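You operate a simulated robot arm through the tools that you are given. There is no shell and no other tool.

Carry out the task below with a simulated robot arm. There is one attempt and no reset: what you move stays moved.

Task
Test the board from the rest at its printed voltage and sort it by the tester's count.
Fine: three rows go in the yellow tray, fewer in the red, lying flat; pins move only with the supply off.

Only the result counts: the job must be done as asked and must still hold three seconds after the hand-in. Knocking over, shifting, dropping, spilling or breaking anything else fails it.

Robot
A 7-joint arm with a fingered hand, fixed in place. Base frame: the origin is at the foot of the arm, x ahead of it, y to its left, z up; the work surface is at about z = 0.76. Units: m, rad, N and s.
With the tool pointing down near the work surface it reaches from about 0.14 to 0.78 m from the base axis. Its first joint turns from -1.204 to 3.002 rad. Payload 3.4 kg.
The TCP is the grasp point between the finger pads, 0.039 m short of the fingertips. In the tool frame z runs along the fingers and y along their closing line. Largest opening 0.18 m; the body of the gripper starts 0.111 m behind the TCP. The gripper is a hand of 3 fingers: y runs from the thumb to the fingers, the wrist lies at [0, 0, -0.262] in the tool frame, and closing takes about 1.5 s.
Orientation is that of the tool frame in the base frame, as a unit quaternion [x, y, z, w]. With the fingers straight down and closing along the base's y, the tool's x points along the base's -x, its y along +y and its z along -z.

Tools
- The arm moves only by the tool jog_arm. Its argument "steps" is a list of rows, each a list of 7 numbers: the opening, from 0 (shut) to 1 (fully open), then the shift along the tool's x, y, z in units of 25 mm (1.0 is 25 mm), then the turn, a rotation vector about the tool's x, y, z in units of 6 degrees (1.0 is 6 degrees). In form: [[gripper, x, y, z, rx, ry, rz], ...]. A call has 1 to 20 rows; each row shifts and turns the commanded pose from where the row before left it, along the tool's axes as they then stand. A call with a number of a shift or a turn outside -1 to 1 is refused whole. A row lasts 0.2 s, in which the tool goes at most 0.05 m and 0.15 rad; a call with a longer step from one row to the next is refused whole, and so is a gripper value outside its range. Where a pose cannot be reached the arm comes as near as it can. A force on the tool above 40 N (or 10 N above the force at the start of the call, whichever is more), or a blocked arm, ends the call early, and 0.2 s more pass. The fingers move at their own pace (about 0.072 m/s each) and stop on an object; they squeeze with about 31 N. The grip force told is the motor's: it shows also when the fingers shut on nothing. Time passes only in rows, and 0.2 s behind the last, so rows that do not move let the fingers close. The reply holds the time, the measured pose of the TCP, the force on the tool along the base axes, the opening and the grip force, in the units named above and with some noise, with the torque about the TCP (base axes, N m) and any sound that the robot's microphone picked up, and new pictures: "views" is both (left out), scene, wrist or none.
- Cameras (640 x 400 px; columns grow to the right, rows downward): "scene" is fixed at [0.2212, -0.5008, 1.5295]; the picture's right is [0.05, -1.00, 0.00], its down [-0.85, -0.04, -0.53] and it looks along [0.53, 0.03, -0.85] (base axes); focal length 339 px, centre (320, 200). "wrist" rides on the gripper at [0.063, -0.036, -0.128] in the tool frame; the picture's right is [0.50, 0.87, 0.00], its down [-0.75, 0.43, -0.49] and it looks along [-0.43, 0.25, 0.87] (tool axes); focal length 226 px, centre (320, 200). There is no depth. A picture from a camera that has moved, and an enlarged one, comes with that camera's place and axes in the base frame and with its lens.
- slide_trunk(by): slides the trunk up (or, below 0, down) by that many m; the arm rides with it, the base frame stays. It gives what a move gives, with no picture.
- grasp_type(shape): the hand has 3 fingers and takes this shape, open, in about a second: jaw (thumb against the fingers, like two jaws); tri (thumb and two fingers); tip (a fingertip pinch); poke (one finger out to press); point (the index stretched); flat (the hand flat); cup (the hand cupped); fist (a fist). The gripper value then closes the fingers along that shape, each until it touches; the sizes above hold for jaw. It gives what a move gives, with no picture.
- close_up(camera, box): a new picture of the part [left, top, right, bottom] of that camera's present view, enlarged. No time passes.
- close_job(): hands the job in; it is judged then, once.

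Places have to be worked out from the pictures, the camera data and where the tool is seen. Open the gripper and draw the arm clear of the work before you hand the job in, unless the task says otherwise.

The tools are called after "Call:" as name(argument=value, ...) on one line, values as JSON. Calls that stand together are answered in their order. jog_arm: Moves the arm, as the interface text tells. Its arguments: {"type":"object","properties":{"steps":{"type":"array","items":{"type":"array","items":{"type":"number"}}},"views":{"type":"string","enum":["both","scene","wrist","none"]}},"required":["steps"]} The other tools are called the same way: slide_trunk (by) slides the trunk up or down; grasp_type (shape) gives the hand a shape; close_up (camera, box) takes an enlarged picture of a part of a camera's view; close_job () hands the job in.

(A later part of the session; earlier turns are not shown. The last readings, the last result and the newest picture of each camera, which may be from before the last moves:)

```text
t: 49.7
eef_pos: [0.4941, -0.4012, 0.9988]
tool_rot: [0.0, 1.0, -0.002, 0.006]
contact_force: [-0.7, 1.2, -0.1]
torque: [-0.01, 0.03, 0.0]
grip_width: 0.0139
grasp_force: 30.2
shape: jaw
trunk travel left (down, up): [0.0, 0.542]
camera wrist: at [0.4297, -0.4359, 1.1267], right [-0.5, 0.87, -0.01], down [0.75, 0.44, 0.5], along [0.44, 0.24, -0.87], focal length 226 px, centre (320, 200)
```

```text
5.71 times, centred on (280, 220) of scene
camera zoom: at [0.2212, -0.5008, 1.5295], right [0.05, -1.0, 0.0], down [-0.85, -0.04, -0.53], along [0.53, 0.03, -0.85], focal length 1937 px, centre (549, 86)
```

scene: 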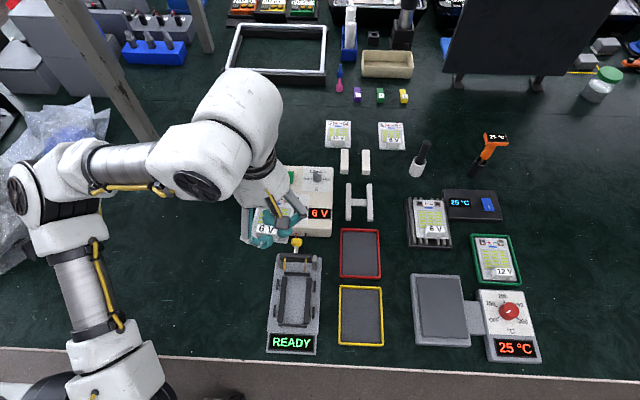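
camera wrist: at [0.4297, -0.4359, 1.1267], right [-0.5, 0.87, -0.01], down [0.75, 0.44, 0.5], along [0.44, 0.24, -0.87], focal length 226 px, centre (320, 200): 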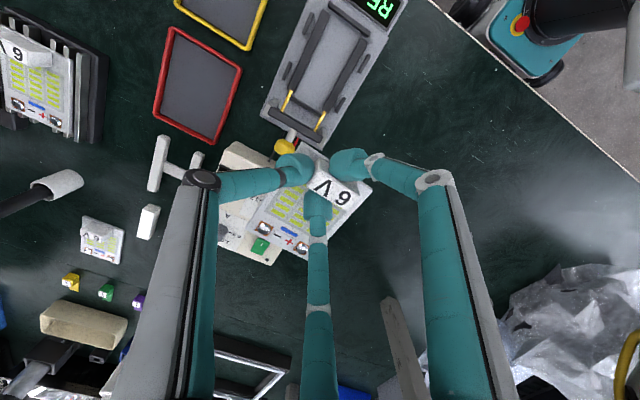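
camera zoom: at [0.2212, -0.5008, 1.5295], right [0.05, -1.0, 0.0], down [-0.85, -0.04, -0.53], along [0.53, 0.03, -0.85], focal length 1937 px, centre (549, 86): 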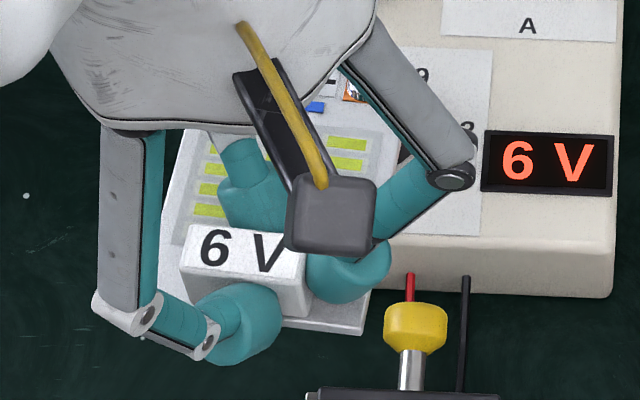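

I carry on: move back (-x) of the nest at the same height, then turn the board +4.7° and pitch it 1.5° so it lies level and square with the nest.

Call:
jog_arm(steps=[[0, 0.82, -0.22, 0, 0, 0, 0], [0, 0.82, -0.22, 0, 0, 0, 0], [0, 0.82, -0.22, 0, 0, 0, 0], [0, 0.82, -0.22, 0, 0, 0, 0], [0, 0.82, -0.22, 0, 0, 0, 0], [0, 0.82, -0.22, 0, 0, 0, 0], [0, 0.82, -0.22, 0, 0, 0, 0], [0, 0.78, -0.21, 0, 0, 0, 0], [0, 0, 0, 0, 0, -0.13, -0.39], [0, 0, 0, 0, 0, -0.12, -0.39], [0, 0, 0, 0, 0, 0, 0]])

Call:
close_up(camera="scene", box=[240, 220, 350, 360])

Call:
close_up(camera="wrist", box=[220, 80, 420, 280])

```text
t: 52.1
eef_pos: [0.3328, -0.4443, 0.9972]
tool_rot: [-0.041, 0.999, -0.004, 0.017]
contact_force: [0.5, -0.3, 0.1]
torque: [-0.04, 0.04, 0.0]
grip_width: 0.0137
grasp_force: 31.2
shape: jaw
trunk travel left (down, up): [0.0, 0.542]
camera wrist: at [0.2669, -0.4848, 1.1233], right [-0.57, 0.82, -0.03], down [0.7, 0.5, 0.52], along [0.44, 0.28, -0.86], focal length 226 px, centre (320, 200)
```

scene: 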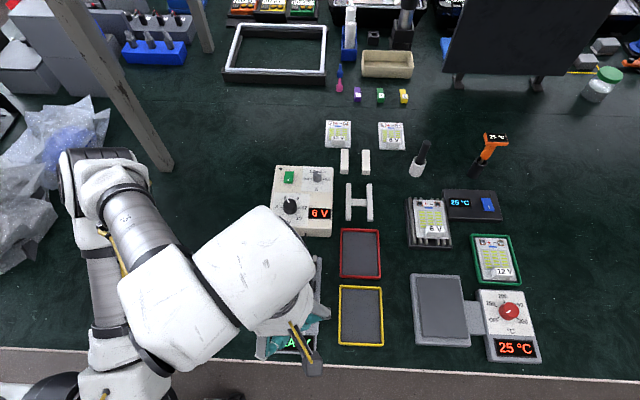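
wrist: 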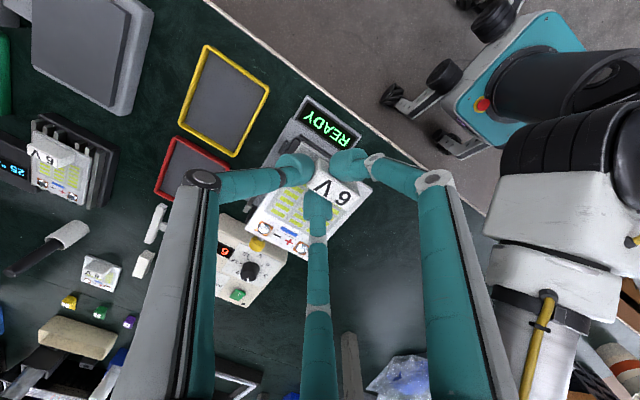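

```text
2.86 times, centred on (295, 290) of scene
camera zoom: at [0.2212, -0.5008, 1.5295], right [0.05, -1.0, 0.0], down [-0.85, -0.04, -0.53], along [0.53, 0.03, -0.85], focal length 969 px, centre (391, -57)
```

zoom: 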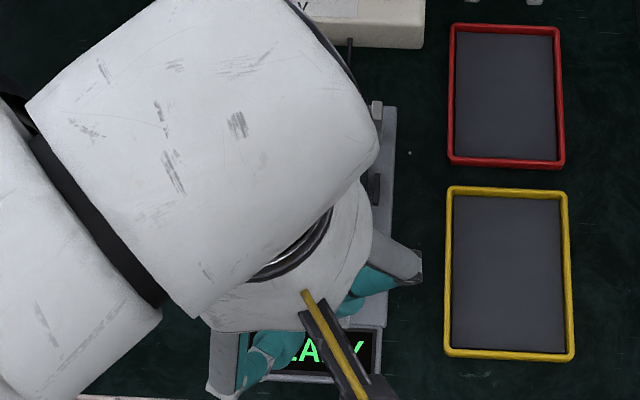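

```text
2.00 times, centred on (320, 180) of wrist
camera zoom: at [0.2669, -0.4848, 1.1233], right [-0.57, 0.82, -0.03], down [0.7, 0.5, 0.52], along [0.44, 0.28, -0.86], focal length 452 px, centre (320, 240)
```

zoom: 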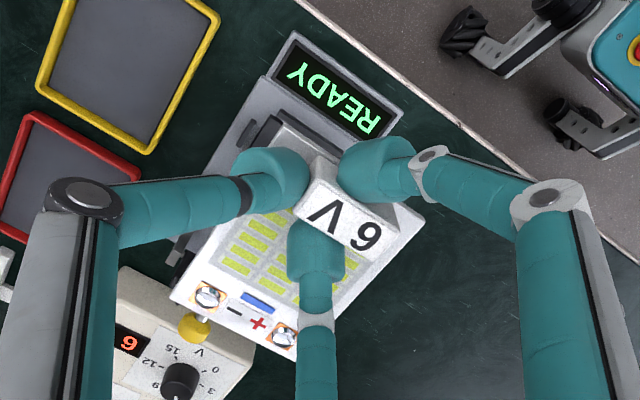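

Orientation is as intended. I descend behind the pins to about z 0.87 (board top about 0.82, under the pins' 0.847).

Call:
jog_arm(steps=[[0, 0.0287, 0.008, 0.85, 0, 0, 0], [0, 0.0287, 0.008, 0.85, 0, 0, 0], [0, 0.0287, 0.008, 0.85, 0, 0, 0], [0, 0.0287, 0.008, 0.85, 0, 0, 0], [0, 0.0287, 0.008, 0.85, 0, 0, 0], [0, 0.0287, 0.008, 0.8, 0, 0, 0], [0, 0, 0, 0, 0, 0, 0]])

Call:
close_up(camera="wrist", box=[200, 80, 400, 280])

Call:
close_up(camera="scene", box=[240, 220, 350, 360])

```text
t: 53.7
eef_pos: [0.3315, -0.4454, 0.871]
tool_rot: [-0.041, 0.999, -0.004, 0.019]
contact_force: [-0.6, 0.4, -0.7]
torque: [0.0, 0.02, -0.01]
grip_width: 0.0135
grasp_force: 31.3
shape: jaw
trunk travel left (down, up): [0.0, 0.542]
camera wrist: at [0.2666, -0.4844, 0.9966], right [-0.57, 0.82, -0.03], down [0.7, 0.5, 0.52], along [0.44, 0.28, -0.86], focal length 226 px, centre (320, 200)
```

scene: 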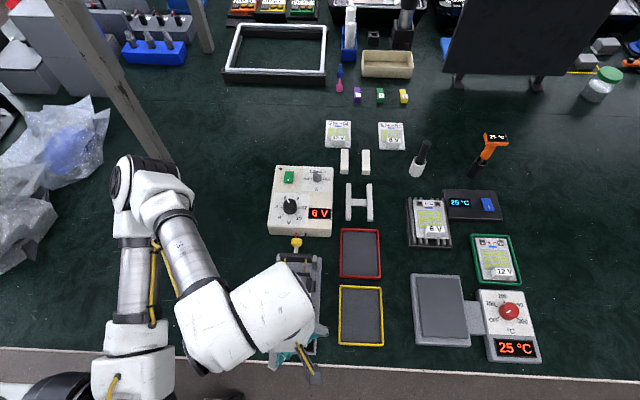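
wrist: 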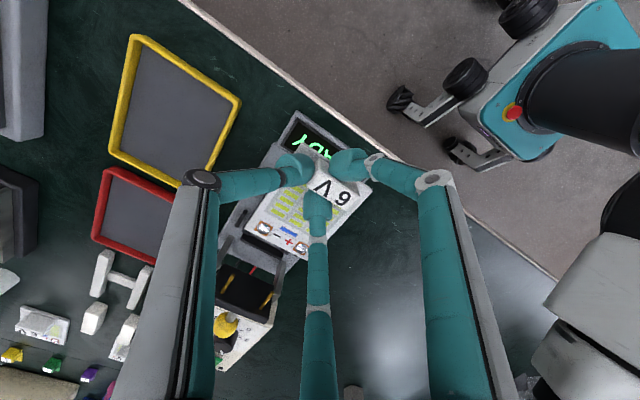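

```text
2.00 times, centred on (300, 180) of wrist
camera zoom: at [0.2666, -0.4844, 0.9966], right [-0.57, 0.82, -0.03], down [0.7, 0.5, 0.52], along [0.44, 0.28, -0.86], focal length 452 px, centre (360, 240)
```

zoom: 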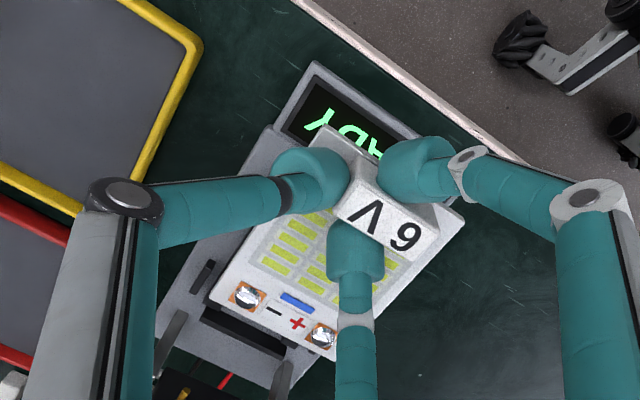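

```text
2.86 times, centred on (295, 290) of scene
camera zoom: at [0.2212, -0.5008, 1.5295], right [0.05, -1.0, 0.0], down [-0.85, -0.04, -0.53], along [0.53, 0.03, -0.85], focal length 969 px, centre (391, -57)
```

zoom: 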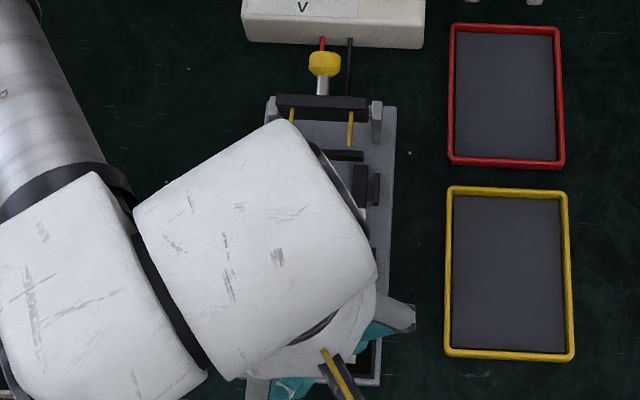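

Clear so far. I slide 35 mm forward under the pins and look.

Call:
jog_arm(steps=[[0, -0.47, -0.038, 0.016, 0, 0, 0], [0, -0.47, -0.038, 0.016, 0, 0, 0], [0, -0.46, -0.039, 0.016, 0, 0, 0], [0, 0, 0, 0, 0, 0, 0]])

Call:
close_up(camera="wrist", box=[200, 100, 400, 280])

Call:
close_up(camera="scene", box=[240, 220, 350, 360])

```text
t: 54.7
eef_pos: [0.3666, -0.4438, 0.8719]
tool_rot: [-0.041, 0.999, -0.003, 0.019]
contact_force: [-0.4, 0.6, 0.0]
torque: [0.0, 0.01, 0.02]
grip_width: 0.0135
grasp_force: 31.2
shape: jaw
trunk travel left (down, up): [0.0, 0.542]
camera wrist: at [0.302, -0.4841, 0.9974], right [-0.57, 0.82, -0.03], down [0.7, 0.5, 0.52], along [0.44, 0.28, -0.86], focal length 226 px, centre (320, 200)
```

scene: 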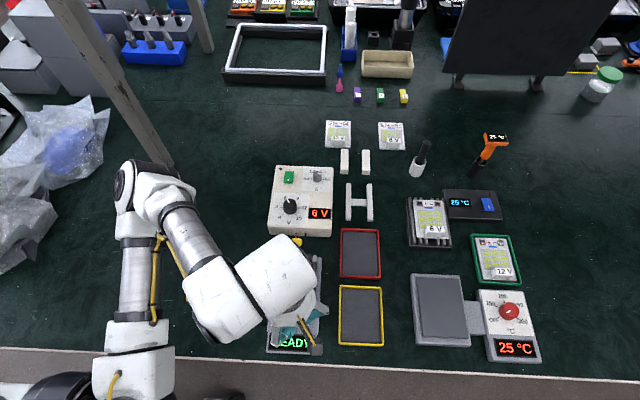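
wrist: 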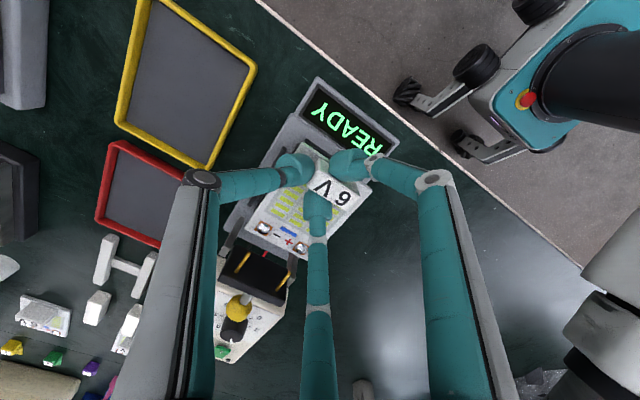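

```text
2.22 times, centred on (300, 190) of wrist
camera zoom: at [0.302, -0.4841, 0.9974], right [-0.57, 0.82, -0.03], down [0.7, 0.5, 0.52], along [0.44, 0.28, -0.86], focal length 502 px, centre (364, 222)
```

zoom: 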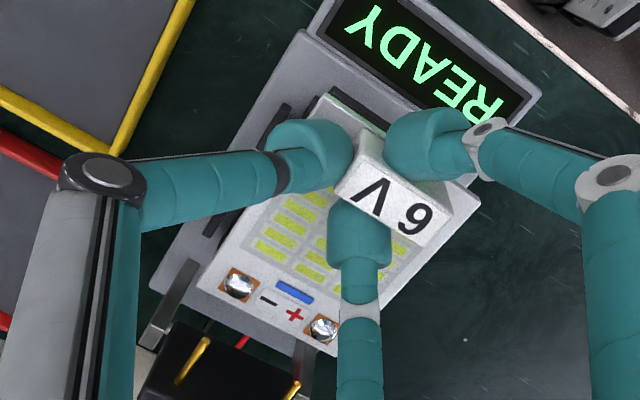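

```text
2.86 times, centred on (295, 290) of scene
camera zoom: at [0.2212, -0.5008, 1.5295], right [0.05, -1.0, 0.0], down [-0.85, -0.04, -0.53], along [0.53, 0.03, -0.85], focal length 969 px, centre (391, -57)
```

zoom: 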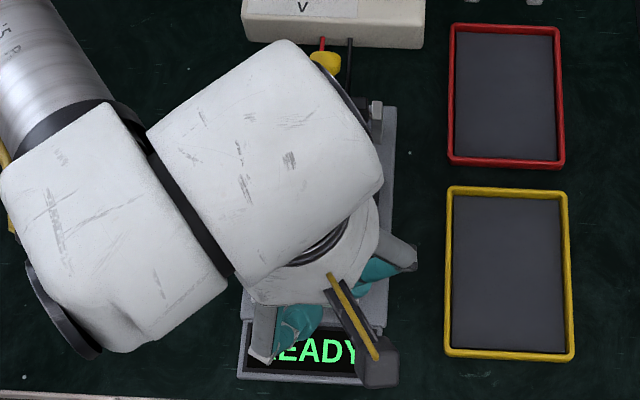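

Pins pass above the board. I go the last 14 mm forward and lower about 12 mm, then check alignment against the side guides.

Call:
jog_arm(steps=[[0, -0.29, -0.024, 0.01, 0, 0, 0], [0, -0.29, -0.024, 0.01, 0, 0, 0], [0, 0.009, 0.003, 0.25, 0, 0, 0], [0, 0.009, 0.003, 0.25, 0, 0, 0], [0, 0, 0, 0, 0, 0, 0]], views="wrist")

Call:
close_up(camera="wrist", box=[230, 100, 350, 190])

Call:
close_up(camera="wrist", box=[220, 180, 320, 280])

Call:
close_up(camera="wrist", box=[300, 110, 400, 230])

```text
t: 55.9
eef_pos: [0.3799, -0.4435, 0.8587]
tool_rot: [-0.041, 0.999, -0.004, 0.018]
contact_force: [-0.6, -0.3, -1.4]
torque: [-0.02, 0.01, -0.01]
grip_width: 0.0135
grasp_force: 30.8
shape: jaw
trunk travel left (down, up): [0.0, 0.542]
camera wrist: at [0.3156, -0.4837, 0.9855], right [-0.57, 0.82, -0.03], down [0.7, 0.5, 0.52], along [0.44, 0.28, -0.86], focal length 226 px, centre (320, 200)
```

wrist: 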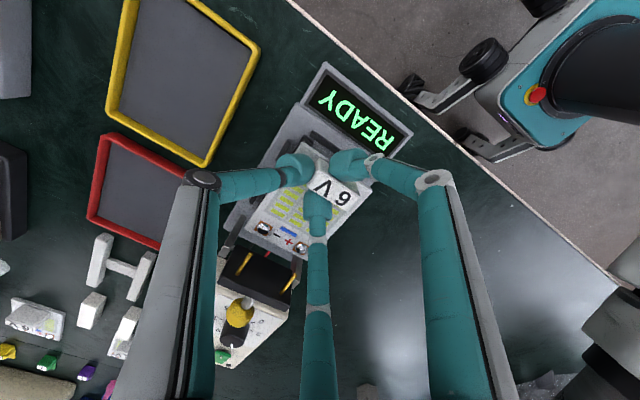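

```text
4.44 times, centred on (290, 145) of wrist
camera zoom: at [0.3156, -0.4837, 0.9855], right [-0.57, 0.82, -0.03], down [0.7, 0.5, 0.52], along [0.44, 0.28, -0.86], focal length 1005 px, centre (453, 444)
```

zoom: 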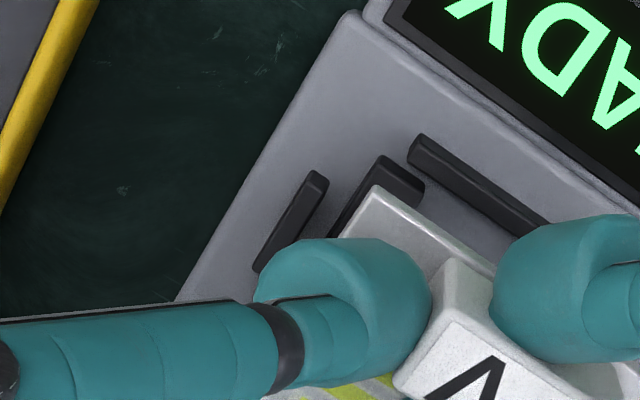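

```text
4.00 times, centred on (270, 230) of wrist
camera zoom: at [0.3156, -0.4837, 0.9855], right [-0.57, 0.82, -0.03], down [0.7, 0.5, 0.52], along [0.44, 0.28, -0.86], focal length 904 px, centre (520, 80)
```

zoom: 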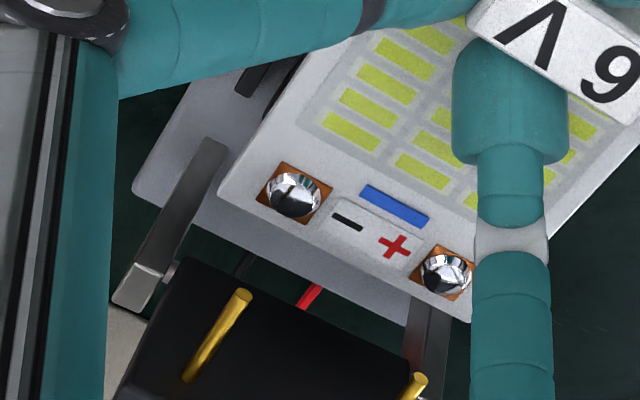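

```text
3.33 times, centred on (350, 170) of wrist
camera zoom: at [0.3156, -0.4837, 0.9855], right [-0.57, 0.82, -0.03], down [0.7, 0.5, 0.52], along [0.44, 0.28, -0.86], focal length 754 px, centre (220, 300)
```

zoom: 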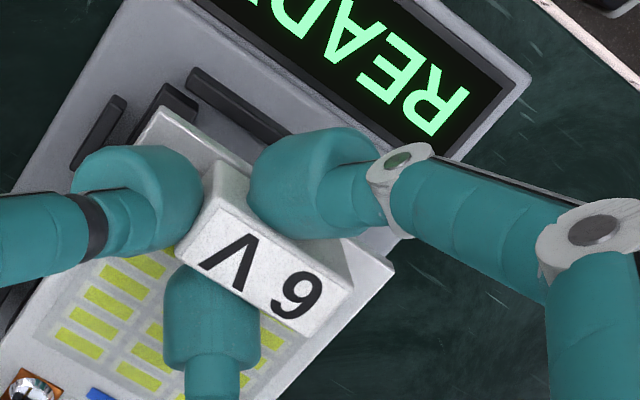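

Relative to the guides, the board should go about 3.5 mm toward -y. I shift that and lower 10 mm more, then check again closely.

Call:
jog_arm(steps=[[0, 0.013, -0.068, 0.2, 0, 0, 0], [0, 0.013, -0.068, 0.2, 0, 0, 0], [0, 0, 0, 0, 0, 0, 0]], views="wrist")

Call:
close_up(camera="wrist", box=[240, 110, 340, 180])

Call:
close_up(camera="wrist", box=[220, 180, 320, 280])

Call:
close_up(camera="wrist", box=[320, 110, 400, 230])

```text
t: 56.7
eef_pos: [0.3815, -0.4472, 0.848]
tool_rot: [-0.04, 0.999, -0.003, 0.018]
contact_force: [-0.3, 0.1, -0.4]
torque: [0.0, 0.03, 0.03]
grip_width: 0.0132
grasp_force: 31.1
shape: jaw
trunk travel left (down, up): [0.0, 0.542]
camera wrist: at [0.3162, -0.487, 0.975], right [-0.57, 0.82, -0.03], down [0.7, 0.5, 0.52], along [0.44, 0.28, -0.86], focal length 226 px, centre (320, 200)
```

wrist: 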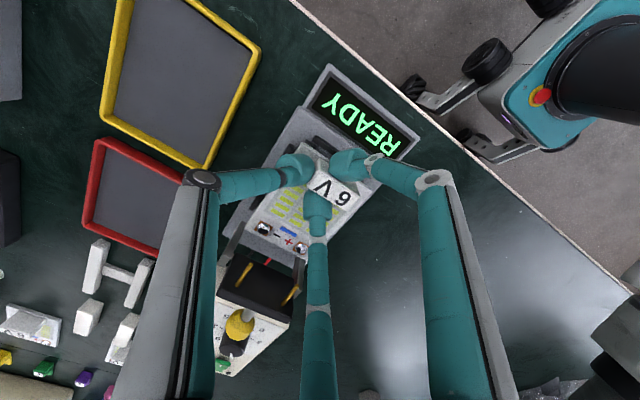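

```text
5.71 times, centred on (290, 145) of wrist
camera zoom: at [0.3162, -0.487, 0.975], right [-0.57, 0.82, -0.03], down [0.7, 0.5, 0.52], along [0.44, 0.28, -0.86], focal length 1292 px, centre (491, 514)
```

zoom: 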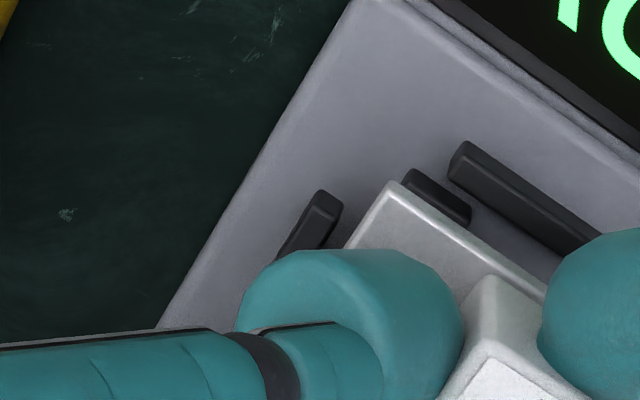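

```text
4.00 times, centred on (270, 230) of wrist
camera zoom: at [0.3162, -0.487, 0.975], right [-0.57, 0.82, -0.03], down [0.7, 0.5, 0.52], along [0.44, 0.28, -0.86], focal length 904 px, centre (520, 80)
```

zoom: 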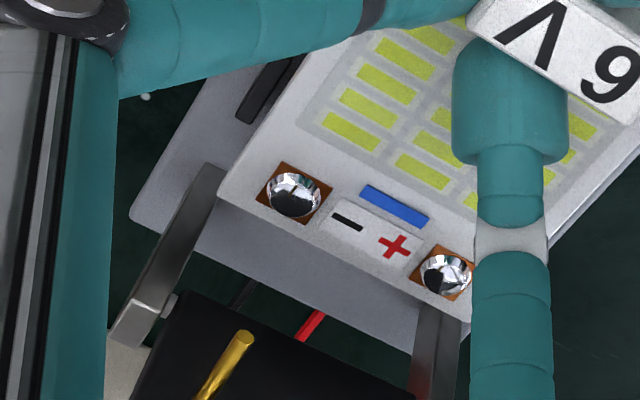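

```text
3.33 times, centred on (360, 170) of wrist
camera zoom: at [0.3162, -0.487, 0.975], right [-0.57, 0.82, -0.03], down [0.7, 0.5, 0.52], along [0.44, 0.28, -0.86], focal length 754 px, centre (187, 300)
```

zoom: 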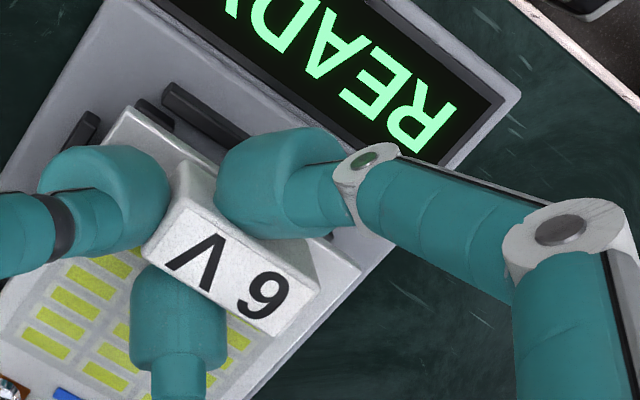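

Comparing the two views consistently, the stop and guide tops are near z 0.775, and the board is within about 1–2 mm of the nest's centre. I lower in small steps.

Call:
jog_arm(steps=[[0, -0.015, 0, 0.16, 0, 0, 0], [0, -0.015, 0, 0.16, 0, 0, 0], [0, 0, 0, 0, 0, 0, 0]], views="none")

Call:
jog_arm(steps=[[0, 0.005, 0.001, 0.12, 0, 0, 0], [0, 0, 0, 0, 0, 0, 0]], views="none")

Call:
jog_arm(steps=[[0, 0.005, 0.001, 0.12, 0, 0, 0], [0, 0, 0, 0, 0, 0, 0]], views="wrist")

Call:
close_up(camera="wrist", box=[240, 110, 340, 180])

```text
t: 57.5
eef_pos: [0.3827, -0.4478, 0.8407]
tool_rot: [-0.041, 0.999, -0.004, 0.018]
contact_force: [0.3, 0.1, 0.4]
torque: [0.01, 0.01, 0.02]
grip_width: 0.0138
grasp_force: 31.0
shape: jaw
trunk travel left (down, up): [0.0, 0.542]
```

```text
t: 58.1
eef_pos: [0.3824, -0.4469, 0.8379]
tool_rot: [-0.041, 0.999, -0.003, 0.019]
contact_force: [-0.5, 0.0, -1.2]
torque: [-0.03, 0.04, 0.0]
grip_width: 0.0134
grasp_force: 31.3
shape: jaw
trunk travel left (down, up): [0.0, 0.542]
```

```text
t: 58.7
eef_pos: [0.3828, -0.4468, 0.8357]
tool_rot: [-0.042, 0.999, -0.002, 0.019]
contact_force: [-0.7, 0.5, -0.4]
torque: [0.02, 0.0, -0.03]
grip_width: 0.0132
grasp_force: 31.1
shape: jaw
trunk travel left (down, up): [0.0, 0.542]
camera wrist: at [0.3177, -0.4865, 0.961], right [-0.57, 0.82, -0.03], down [0.7, 0.5, 0.52], along [0.44, 0.28, -0.86], focal length 226 px, centre (320, 200)
```

wrist: 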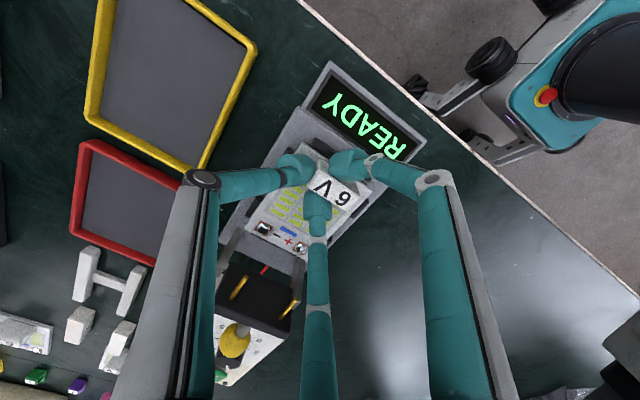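

```text
5.71 times, centred on (290, 145) of wrist
camera zoom: at [0.3177, -0.4865, 0.961], right [-0.57, 0.82, -0.03], down [0.7, 0.5, 0.52], along [0.44, 0.28, -0.86], focal length 1292 px, centre (491, 514)
```

zoom: 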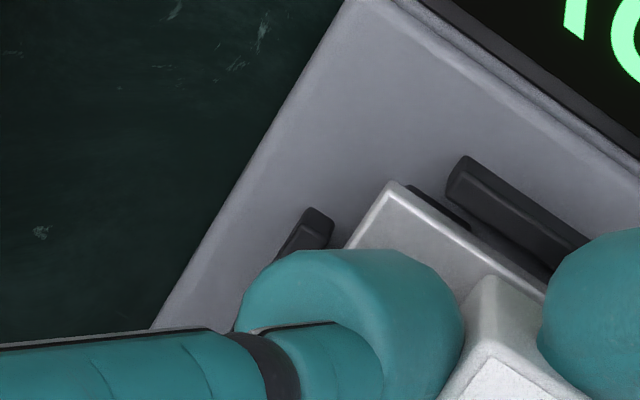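

Still free of contact, with even gaps (about 2 mm at the end stop, 4 mm at the sides). I continue down.

Call:
jog_arm(steps=[[0, 0.003, 0.001, 0.1, 0, 0, 0], [0, 0, 0, 0, 0, 0, 0]], views="none")

Call:
jog_arm(steps=[[0, 0.003, 0.001, 0.1, 0, 0, 0], [0, 0, 0, 0, 0, 0, 0]], views="none")

Call:
close_up(camera="wrist", box=[240, 110, 340, 180])

Call:
close_up(camera="wrist", box=[220, 180, 320, 280])

```text
t: 59.3
eef_pos: [0.383, -0.4464, 0.8333]
tool_rot: [-0.041, 0.999, -0.004, 0.019]
contact_force: [0.1, -0.1, 3.0]
torque: [0.01, 0.07, 0.01]
grip_width: 0.0133
grasp_force: 30.5
shape: jaw
trunk travel left (down, up): [0.0, 0.542]
```

```text
t: 59.9
eef_pos: [0.3823, -0.4456, 0.8327]
tool_rot: [-0.041, 0.999, -0.004, 0.02]
contact_force: [2.0, -1.1, 15.7]
torque: [-0.04, -0.05, 0.01]
grip_width: 0.0143
grasp_force: 30.9
shape: jaw
trunk travel left (down, up): [0.0, 0.542]
```

```text
5.71 times, centred on (290, 145) of wrist
camera zoom: at [0.3174, -0.486, 0.9577], right [-0.57, 0.82, -0.03], down [0.7, 0.5, 0.52], along [0.44, 0.27, -0.86], focal length 1292 px, centre (491, 514)
```

zoom: 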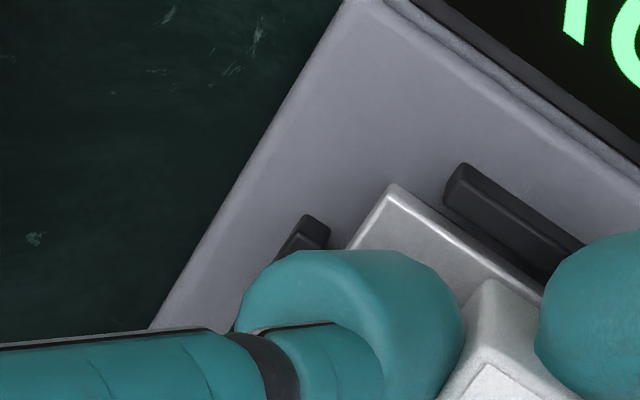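

```text
4.00 times, centred on (270, 230) of wrist
camera zoom: at [0.3174, -0.486, 0.9577], right [-0.57, 0.82, -0.03], down [0.7, 0.5, 0.52], along [0.44, 0.27, -0.86], focal length 904 px, centre (520, 80)
```

zoom: 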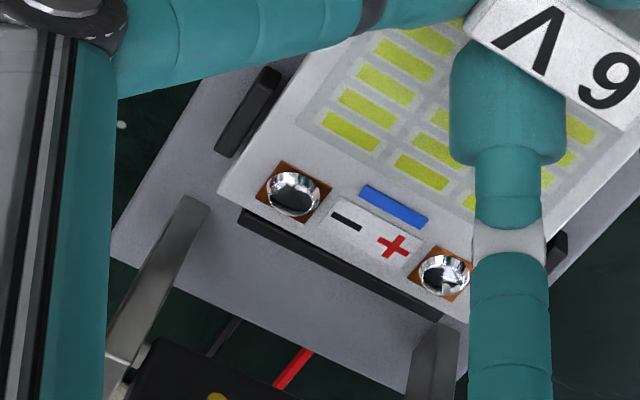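

15.7 N upward: the board is seated on the rails between the stops (the end stop is visible just beyond its far edge). I relieve the pressure slightly and open the fingers.

Call:
jog_arm(steps=[[0, 0, 0, -0.08, 0, 0, 0], [0.1, 0, 0, 0, 0, 0, 0], [0.2, 0, 0, 0, 0, 0, 0], [0.3, 0, 0, 0, 0, 0, 0], [0.4, 0, 0, 0, 0, 0, 0], [0.4, 0, 0, 0, 0, 0, 0]], views="wrist")

Call:
close_up(camera="wrist", box=[220, 110, 400, 280])

```text
t: 61.3
eef_pos: [0.3824, -0.4471, 0.8312]
tool_rot: [-0.04, 0.999, -0.003, 0.018]
contact_force: [-0.5, -0.2, 0.1]
torque: [0.0, -0.01, 0.0]
grip_width: 0.0715
grasp_force: 0.0
shape: jaw
trunk travel left (down, up): [0.0, 0.542]
camera wrist: at [0.318, -0.4867, 0.9579], right [-0.57, 0.82, -0.03], down [0.7, 0.5, 0.52], along [0.44, 0.28, -0.86], focal length 226 px, centre (320, 200)
```

wrist: 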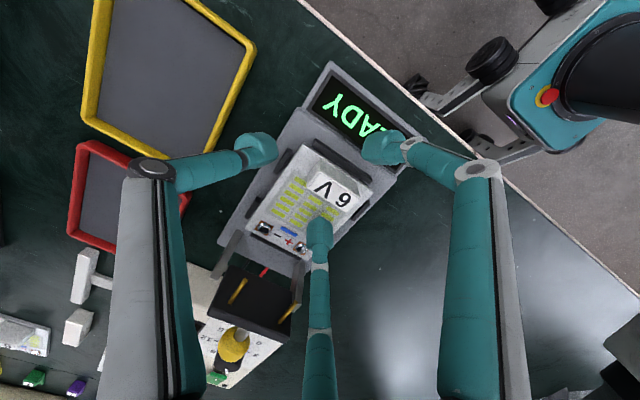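

```text
2.35 times, centred on (310, 195) of wrist
camera zoom: at [0.318, -0.4867, 0.9579], right [-0.57, 0.82, -0.03], down [0.7, 0.5, 0.52], along [0.44, 0.28, -0.86], focal length 532 px, centre (344, 212)
```

zoom: 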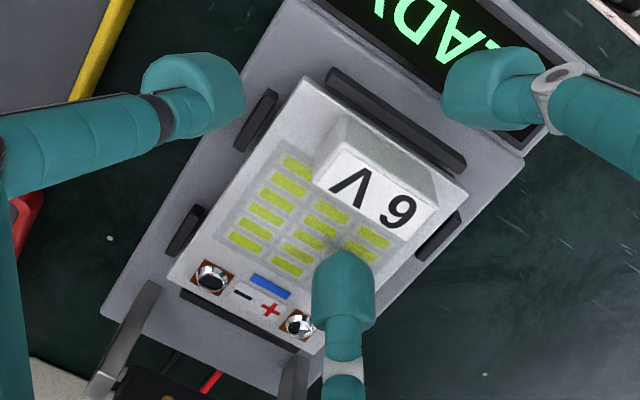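

The board lies square in the nest. I lift straight up clear, undo the turn, and view the tester from above.

Call:
jog_arm(steps=[[0.4, -0.02, -0.005, -0.6, 0, 0, 0], [0.4, -0.03, -0.008, -0.9, 0, 0, 0], [0.4, -0.03, -0.008, -0.9, 0, 0, 0], [0.4, -0.03, -0.008, -0.9, 0, 0, 0], [0.4, -0.03, -0.008, -0.9, 0, 0, 0], [0.4, -0.03, -0.008, -0.9, 0, 0, 0], [0.4, -0.03, -0.008, -0.9, 0, 0, 0], [0.4, 0, 0, 0, 0, 0.13, 0.39], [0.4, 0, 0, 0, 0, 0.12, 0.39], [0.4, -0.9, 0.3, 0, 0, 0, 0], [0.4, -0.9, 0.3, 0, 0, 0, 0], [0.4, -0.9, 0.3, 0, 0, 0, 0], [0.4, -0.9, 0.3, 0, 0, 0, 0], [0.4, -0.9, 0.3, 0, 0, 0, 0], [0.4, 0, 0, 0, 0, 0, 0]])

Call:
close_up(camera="wrist", box=[220, 0, 420, 140])

Call:
close_up(camera="scene", box=[250, 225, 340, 360])

```text
t: 64.5
eef_pos: [0.4966, -0.4086, 0.9837]
tool_rot: [0.0, 1.0, -0.003, 0.007]
contact_force: [0.0, -0.7, -0.2]
torque: [0.01, 0.0, 0.02]
grip_width: 0.0713
grasp_force: 0.1
shape: jaw
trunk travel left (down, up): [0.0, 0.542]
camera wrist: at [0.4314, -0.4439, 1.1112], right [-0.5, 0.87, -0.01], down [0.75, 0.44, 0.5], along [0.44, 0.24, -0.87], focal length 226 px, centre (320, 200)
```

scene: 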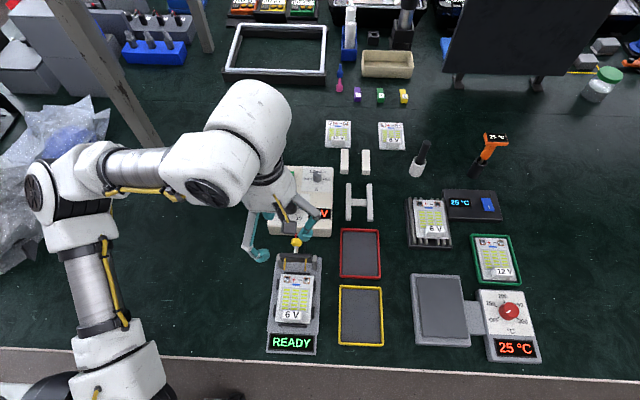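
wrist: 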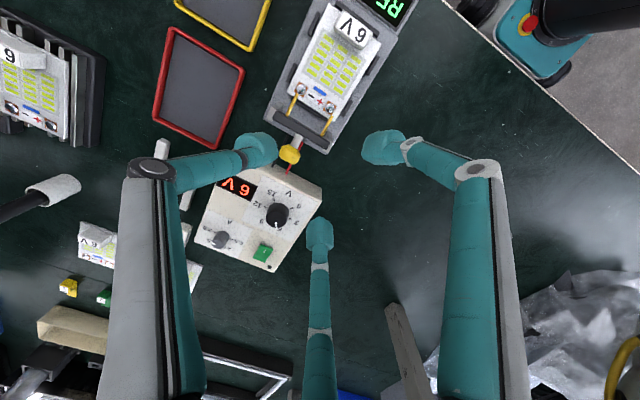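

```text
2.86 times, centred on (320, 70) of wrist
camera zoom: at [0.4314, -0.4439, 1.1112], right [-0.5, 0.87, -0.01], down [0.75, 0.44, 0.5], along [0.44, 0.24, -0.87], focal length 646 px, centre (320, 571)
```

zoom: 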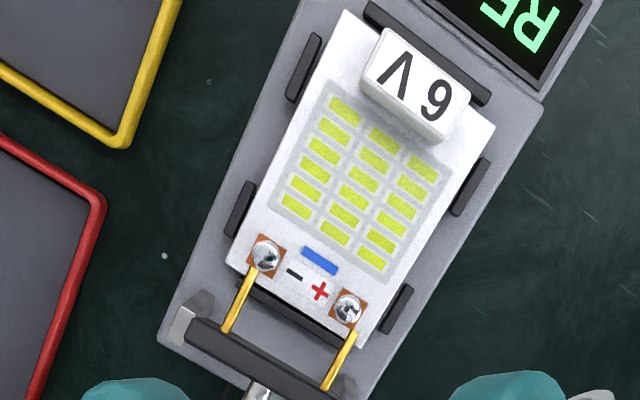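

```text
2.96 times, centred on (295, 292) of scene
camera zoom: at [0.2212, -0.5008, 1.5295], right [0.05, -1.0, 0.0], down [-0.85, -0.04, -0.53], along [0.53, 0.03, -0.85], focal length 1004 px, centre (394, -74)
```

zoom: 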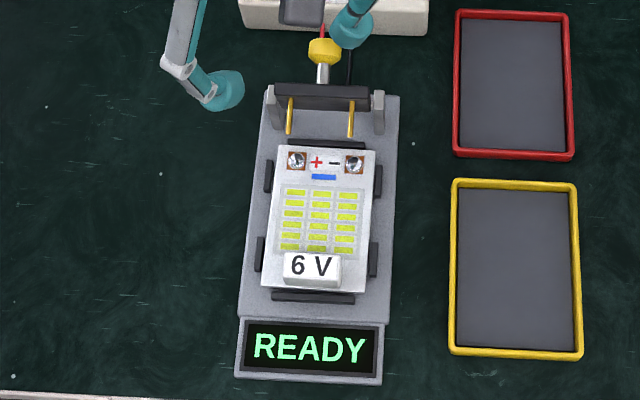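

The board is seated squarely with its pads under the pins, and the supply is still off (lamp dark). Now I take the poke shape and go behind the yellow lever knob, staying high first.

Call:
grasp_type(shape="poke")

Call:
jog_arm(steps=[[1, -0.7, -0.16, 0, 0, 0, 0], [1, -0.7, -0.16, 0, 0, 0, 0], [1, -0.7, -0.17, 0, 0, 0, 0], [1, -0.7, -0.17, 0, 0, 0, 0], [1, 0, 0, 0.6, 0, 0, 0], [1, 0, 0, 0, 0, 0, 0]])

Call:
close_up(camera="wrist", box=[220, 60, 420, 240])

Call:
close_up(camera="scene", box=[240, 150, 360, 290])

```text
t: 65.4
eef_pos: [0.4957, -0.4102, 0.9828]
tool_rot: [-0.001, 1.0, -0.003, 0.005]
contact_force: [0.0, -0.1, -0.1]
torque: [-0.01, 0.01, 0.03]
grip_width: 0.0
grasp_force: 0.0
shape: poke
trunk travel left (down, up): [0.0, 0.542]
```

```text
t: 66.8
eef_pos: [0.5653, -0.4254, 0.9668]
tool_rot: [0.0, 1.0, -0.003, 0.007]
contact_force: [0.0, -0.9, 0.1]
torque: [-0.01, 0.04, 0.0]
grip_width: 0.0002
grasp_force: 0.0
shape: poke
trunk travel left (down, up): [0.0, 0.542]
camera wrist: at [0.5009, -0.4606, 1.0954], right [-0.5, 0.87, -0.01], down [0.75, 0.44, 0.5], along [0.44, 0.24, -0.87], focal length 226 px, centre (320, 200)
```

scene: 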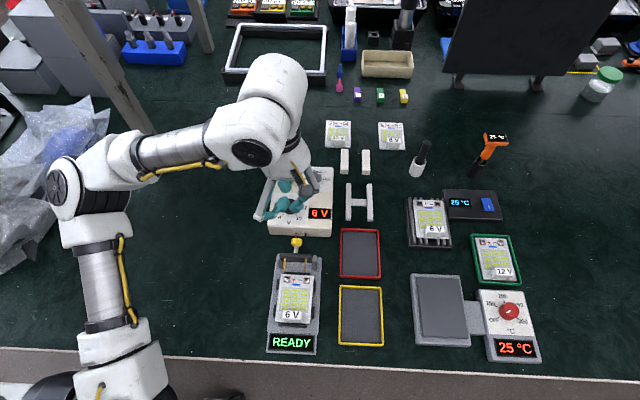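
wrist: 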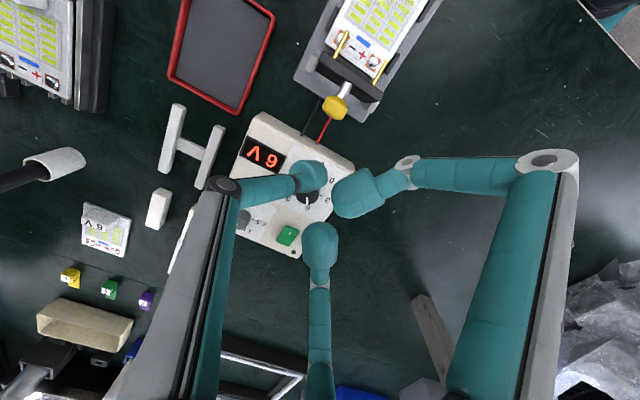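

```text
2.22 times, centred on (320, 150) of wrist
camera zoom: at [0.5009, -0.4606, 1.0954], right [-0.5, 0.87, -0.01], down [0.75, 0.44, 0.5], along [0.44, 0.24, -0.87], focal length 502 px, centre (320, 311)
```

zoom: 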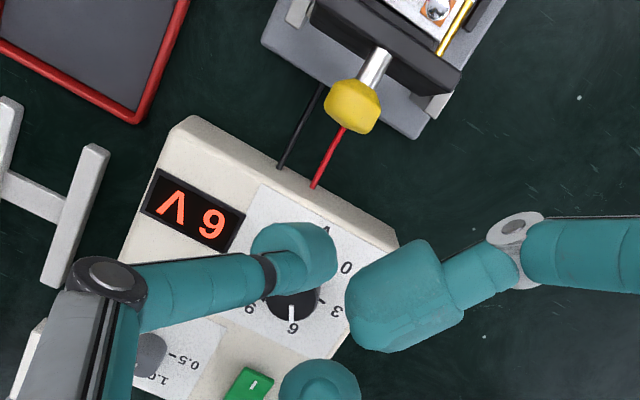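

```text
2.86 times, centred on (300, 220) of scene
camera zoom: at [0.2212, -0.5008, 1.5295], right [0.05, -1.0, 0.0], down [-0.85, -0.04, -0.53], along [0.53, 0.03, -0.85], focal length 969 px, centre (377, 143)
```

zoom: 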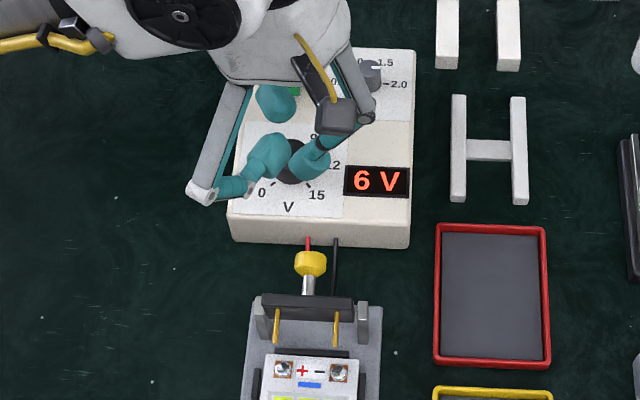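

The knob is confirmed at (0.525, -0.433, 0.858), and the finger is behind it at about (0.562, -0.432). I lower the finger to the knob's height.

Call:
jog_arm(steps=[[1, 0, 0, 0.7, 0, 0, 0], [1, 0, 0, 0.7, 0, 0, 0], [1, 0, 0, 0.7, 0, 0, 0], [1, 0, 0, 0.7, 0, 0, 0], [1, 0, 0, 0.4, 0, 0, 0], [1, 0, 0, 0, 0, 0, 0]])

Call:
close_up(camera="scene", box=[250, 200, 350, 290])

Call:
close_up(camera="wrist", box=[240, 80, 420, 240])

```text
t: 68.2
eef_pos: [0.5648, -0.4271, 0.8891]
tool_rot: [0.001, 1.0, -0.003, 0.005]
contact_force: [0.3, 0.1, -0.4]
torque: [0.03, -0.01, 0.01]
grip_width: 0.0
grasp_force: 0.0
shape: poke
trunk travel left (down, up): [0.0, 0.542]
camera wrist: at [0.5006, -0.4622, 1.0163], right [-0.5, 0.87, -0.01], down [0.75, 0.44, 0.5], along [0.44, 0.24, -0.87], focal length 226 px, centre (320, 200)
```

scene: 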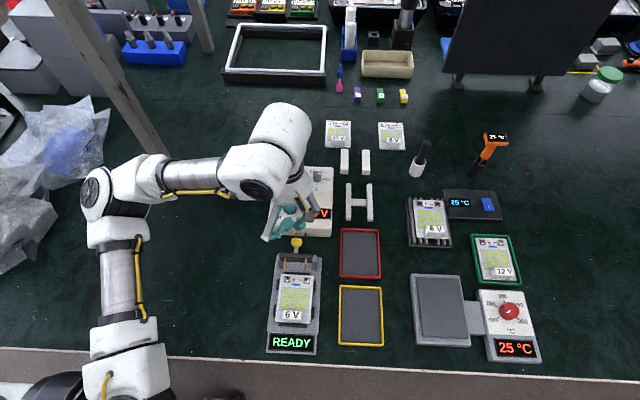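
wrist: 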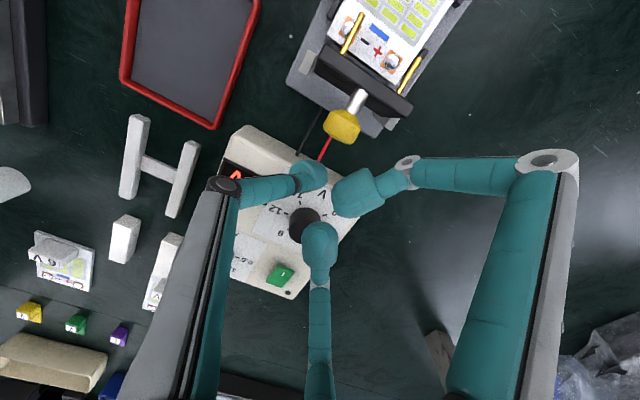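

```text
4.44 times, centred on (300, 245) of scene
camera zoom: at [0.2212, -0.5008, 1.5295], right [0.05, -1.0, 0.0], down [-0.85, -0.04, -0.53], along [0.53, 0.03, -0.85], focal length 1507 px, centre (409, 0)
```

zoom: 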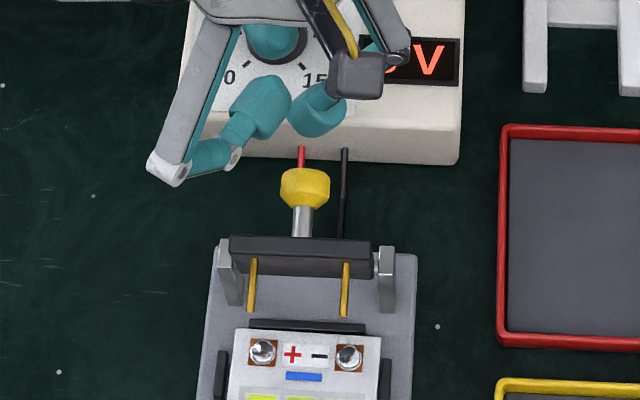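

```text
2.50 times, centred on (330, 160) of wrist
camera zoom: at [0.5006, -0.4622, 1.0163], right [-0.5, 0.87, -0.01], down [0.75, 0.44, 0.5], along [0.44, 0.24, -0.87], focal length 565 px, centre (295, 300)
```

zoom: 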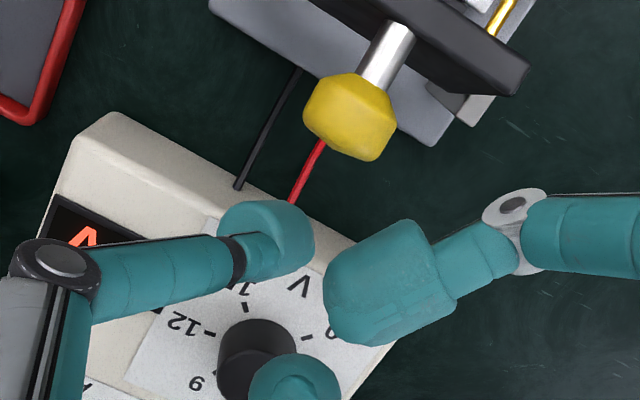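

The fingertip is at about (0.570, -0.435, 0.855), directly behind the knob. I push toward -x in small steps (supply off).

Call:
jog_arm(steps=[[1, 0.3, 0.06, 0, 0, 0, 0], [1, 0.3, 0.06, 0, 0, 0, 0], [1, 0.3, 0, 0, 0, 0, 0], [1, 0.3, 0, 0, 0, 0, 0], [1, 0.3, 0, 0, 0, 0, 0], [1, 0.3, 0, 0, 0, 0, 0], [1, 0, 0, 0, 0, 0, 0]])

Call:
close_up(camera="scene", box=[250, 220, 350, 310])

Call:
close_up(camera="wrist", box=[240, 60, 420, 220])

```text
t: 69.8
eef_pos: [0.5211, -0.4246, 0.8885]
tool_rot: [0.001, 1.0, -0.003, 0.006]
contact_force: [-0.5, 0.9, 0.3]
torque: [0.0, 0.02, -0.02]
grip_width: 0.0002
grasp_force: 0.1
shape: poke
trunk travel left (down, up): [0.0, 0.542]
camera wrist: at [0.4563, -0.4589, 1.0156], right [-0.5, 0.87, -0.01], down [0.75, 0.44, 0.5], along [0.44, 0.24, -0.87], focal length 226 px, centre (320, 200)
```

scene: 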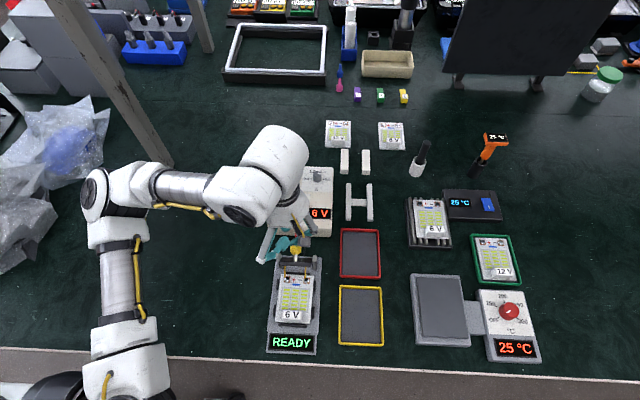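
wrist: 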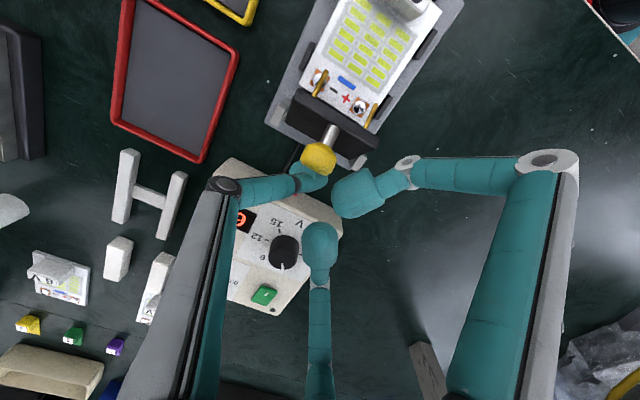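

```text
4.44 times, centred on (300, 265) of scene
camera zoom: at [0.2212, -0.5008, 1.5295], right [0.05, -1.0, 0.0], down [-0.85, -0.04, -0.53], along [0.53, 0.03, -0.85], focal length 1507 px, centre (409, -89)
```

zoom: 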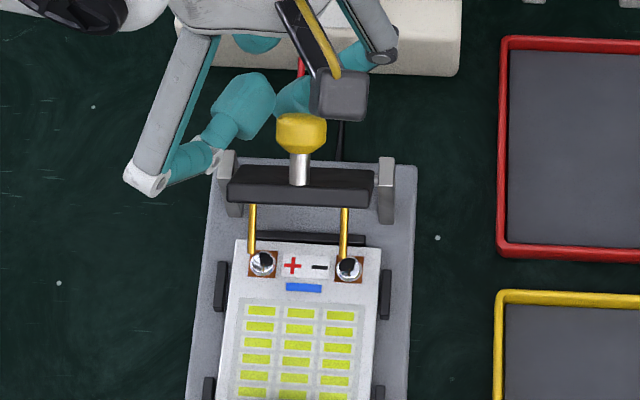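

```text
2.50 times, centred on (330, 140) of wrist
camera zoom: at [0.4563, -0.4589, 1.0156], right [-0.5, 0.87, -0.01], down [0.75, 0.44, 0.5], along [0.44, 0.24, -0.87], focal length 565 px, centre (295, 350)
```

zoom: 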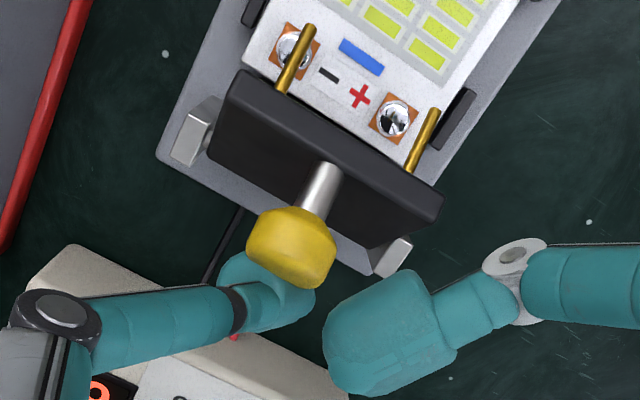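

The lever is swinging over and the pins come down toward the pads. I keep pushing.

Call:
jog_arm(steps=[[1, 0.3, 0, 0, 0, 0, 0], [1, 0.3, 0, 0, 0, 0, 0], [1, 0.3, 0, 0, 0, 0, 0], [1, 0, 0, 0, 0, 0, 0]], views="none")

Call:
close_up(camera="scene", box=[250, 220, 350, 310])

Call:
close_up(camera="wrist", box=[240, 60, 420, 220])

```text
t: 70.8
eef_pos: [0.4981, -0.4227, 0.8891]
tool_rot: [0.0, 1.0, -0.002, 0.006]
contact_force: [-0.7, -0.1, -0.5]
torque: [0.0, -0.01, 0.03]
grip_width: 0.0001
grasp_force: 0.0
shape: poke
trunk travel left (down, up): [0.0, 0.542]
```

```text
4.44 times, centred on (300, 265) of scene
camera zoom: at [0.2212, -0.5008, 1.5295], right [0.05, -1.0, 0.0], down [-0.85, -0.04, -0.53], along [0.53, 0.03, -0.85], focal length 1507 px, centre (409, -89)
```

zoom: 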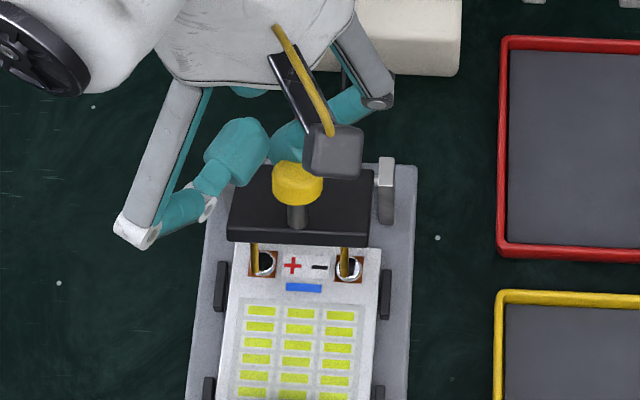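

```text
2.50 times, centred on (330, 140) of wrist
camera zoom: at [0.4341, -0.4584, 1.016], right [-0.5, 0.87, -0.01], down [0.75, 0.44, 0.5], along [0.44, 0.24, -0.87], focal length 565 px, centre (295, 350)
```

zoom: 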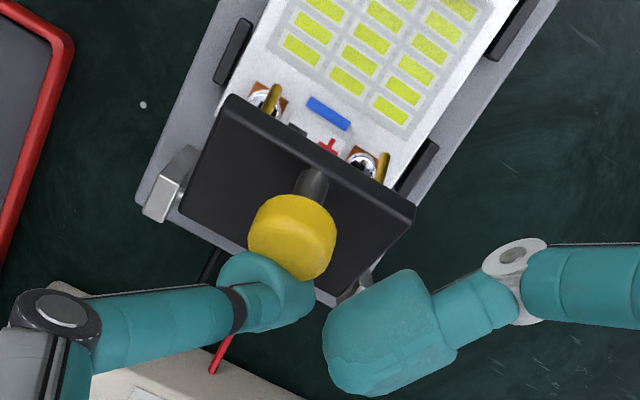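

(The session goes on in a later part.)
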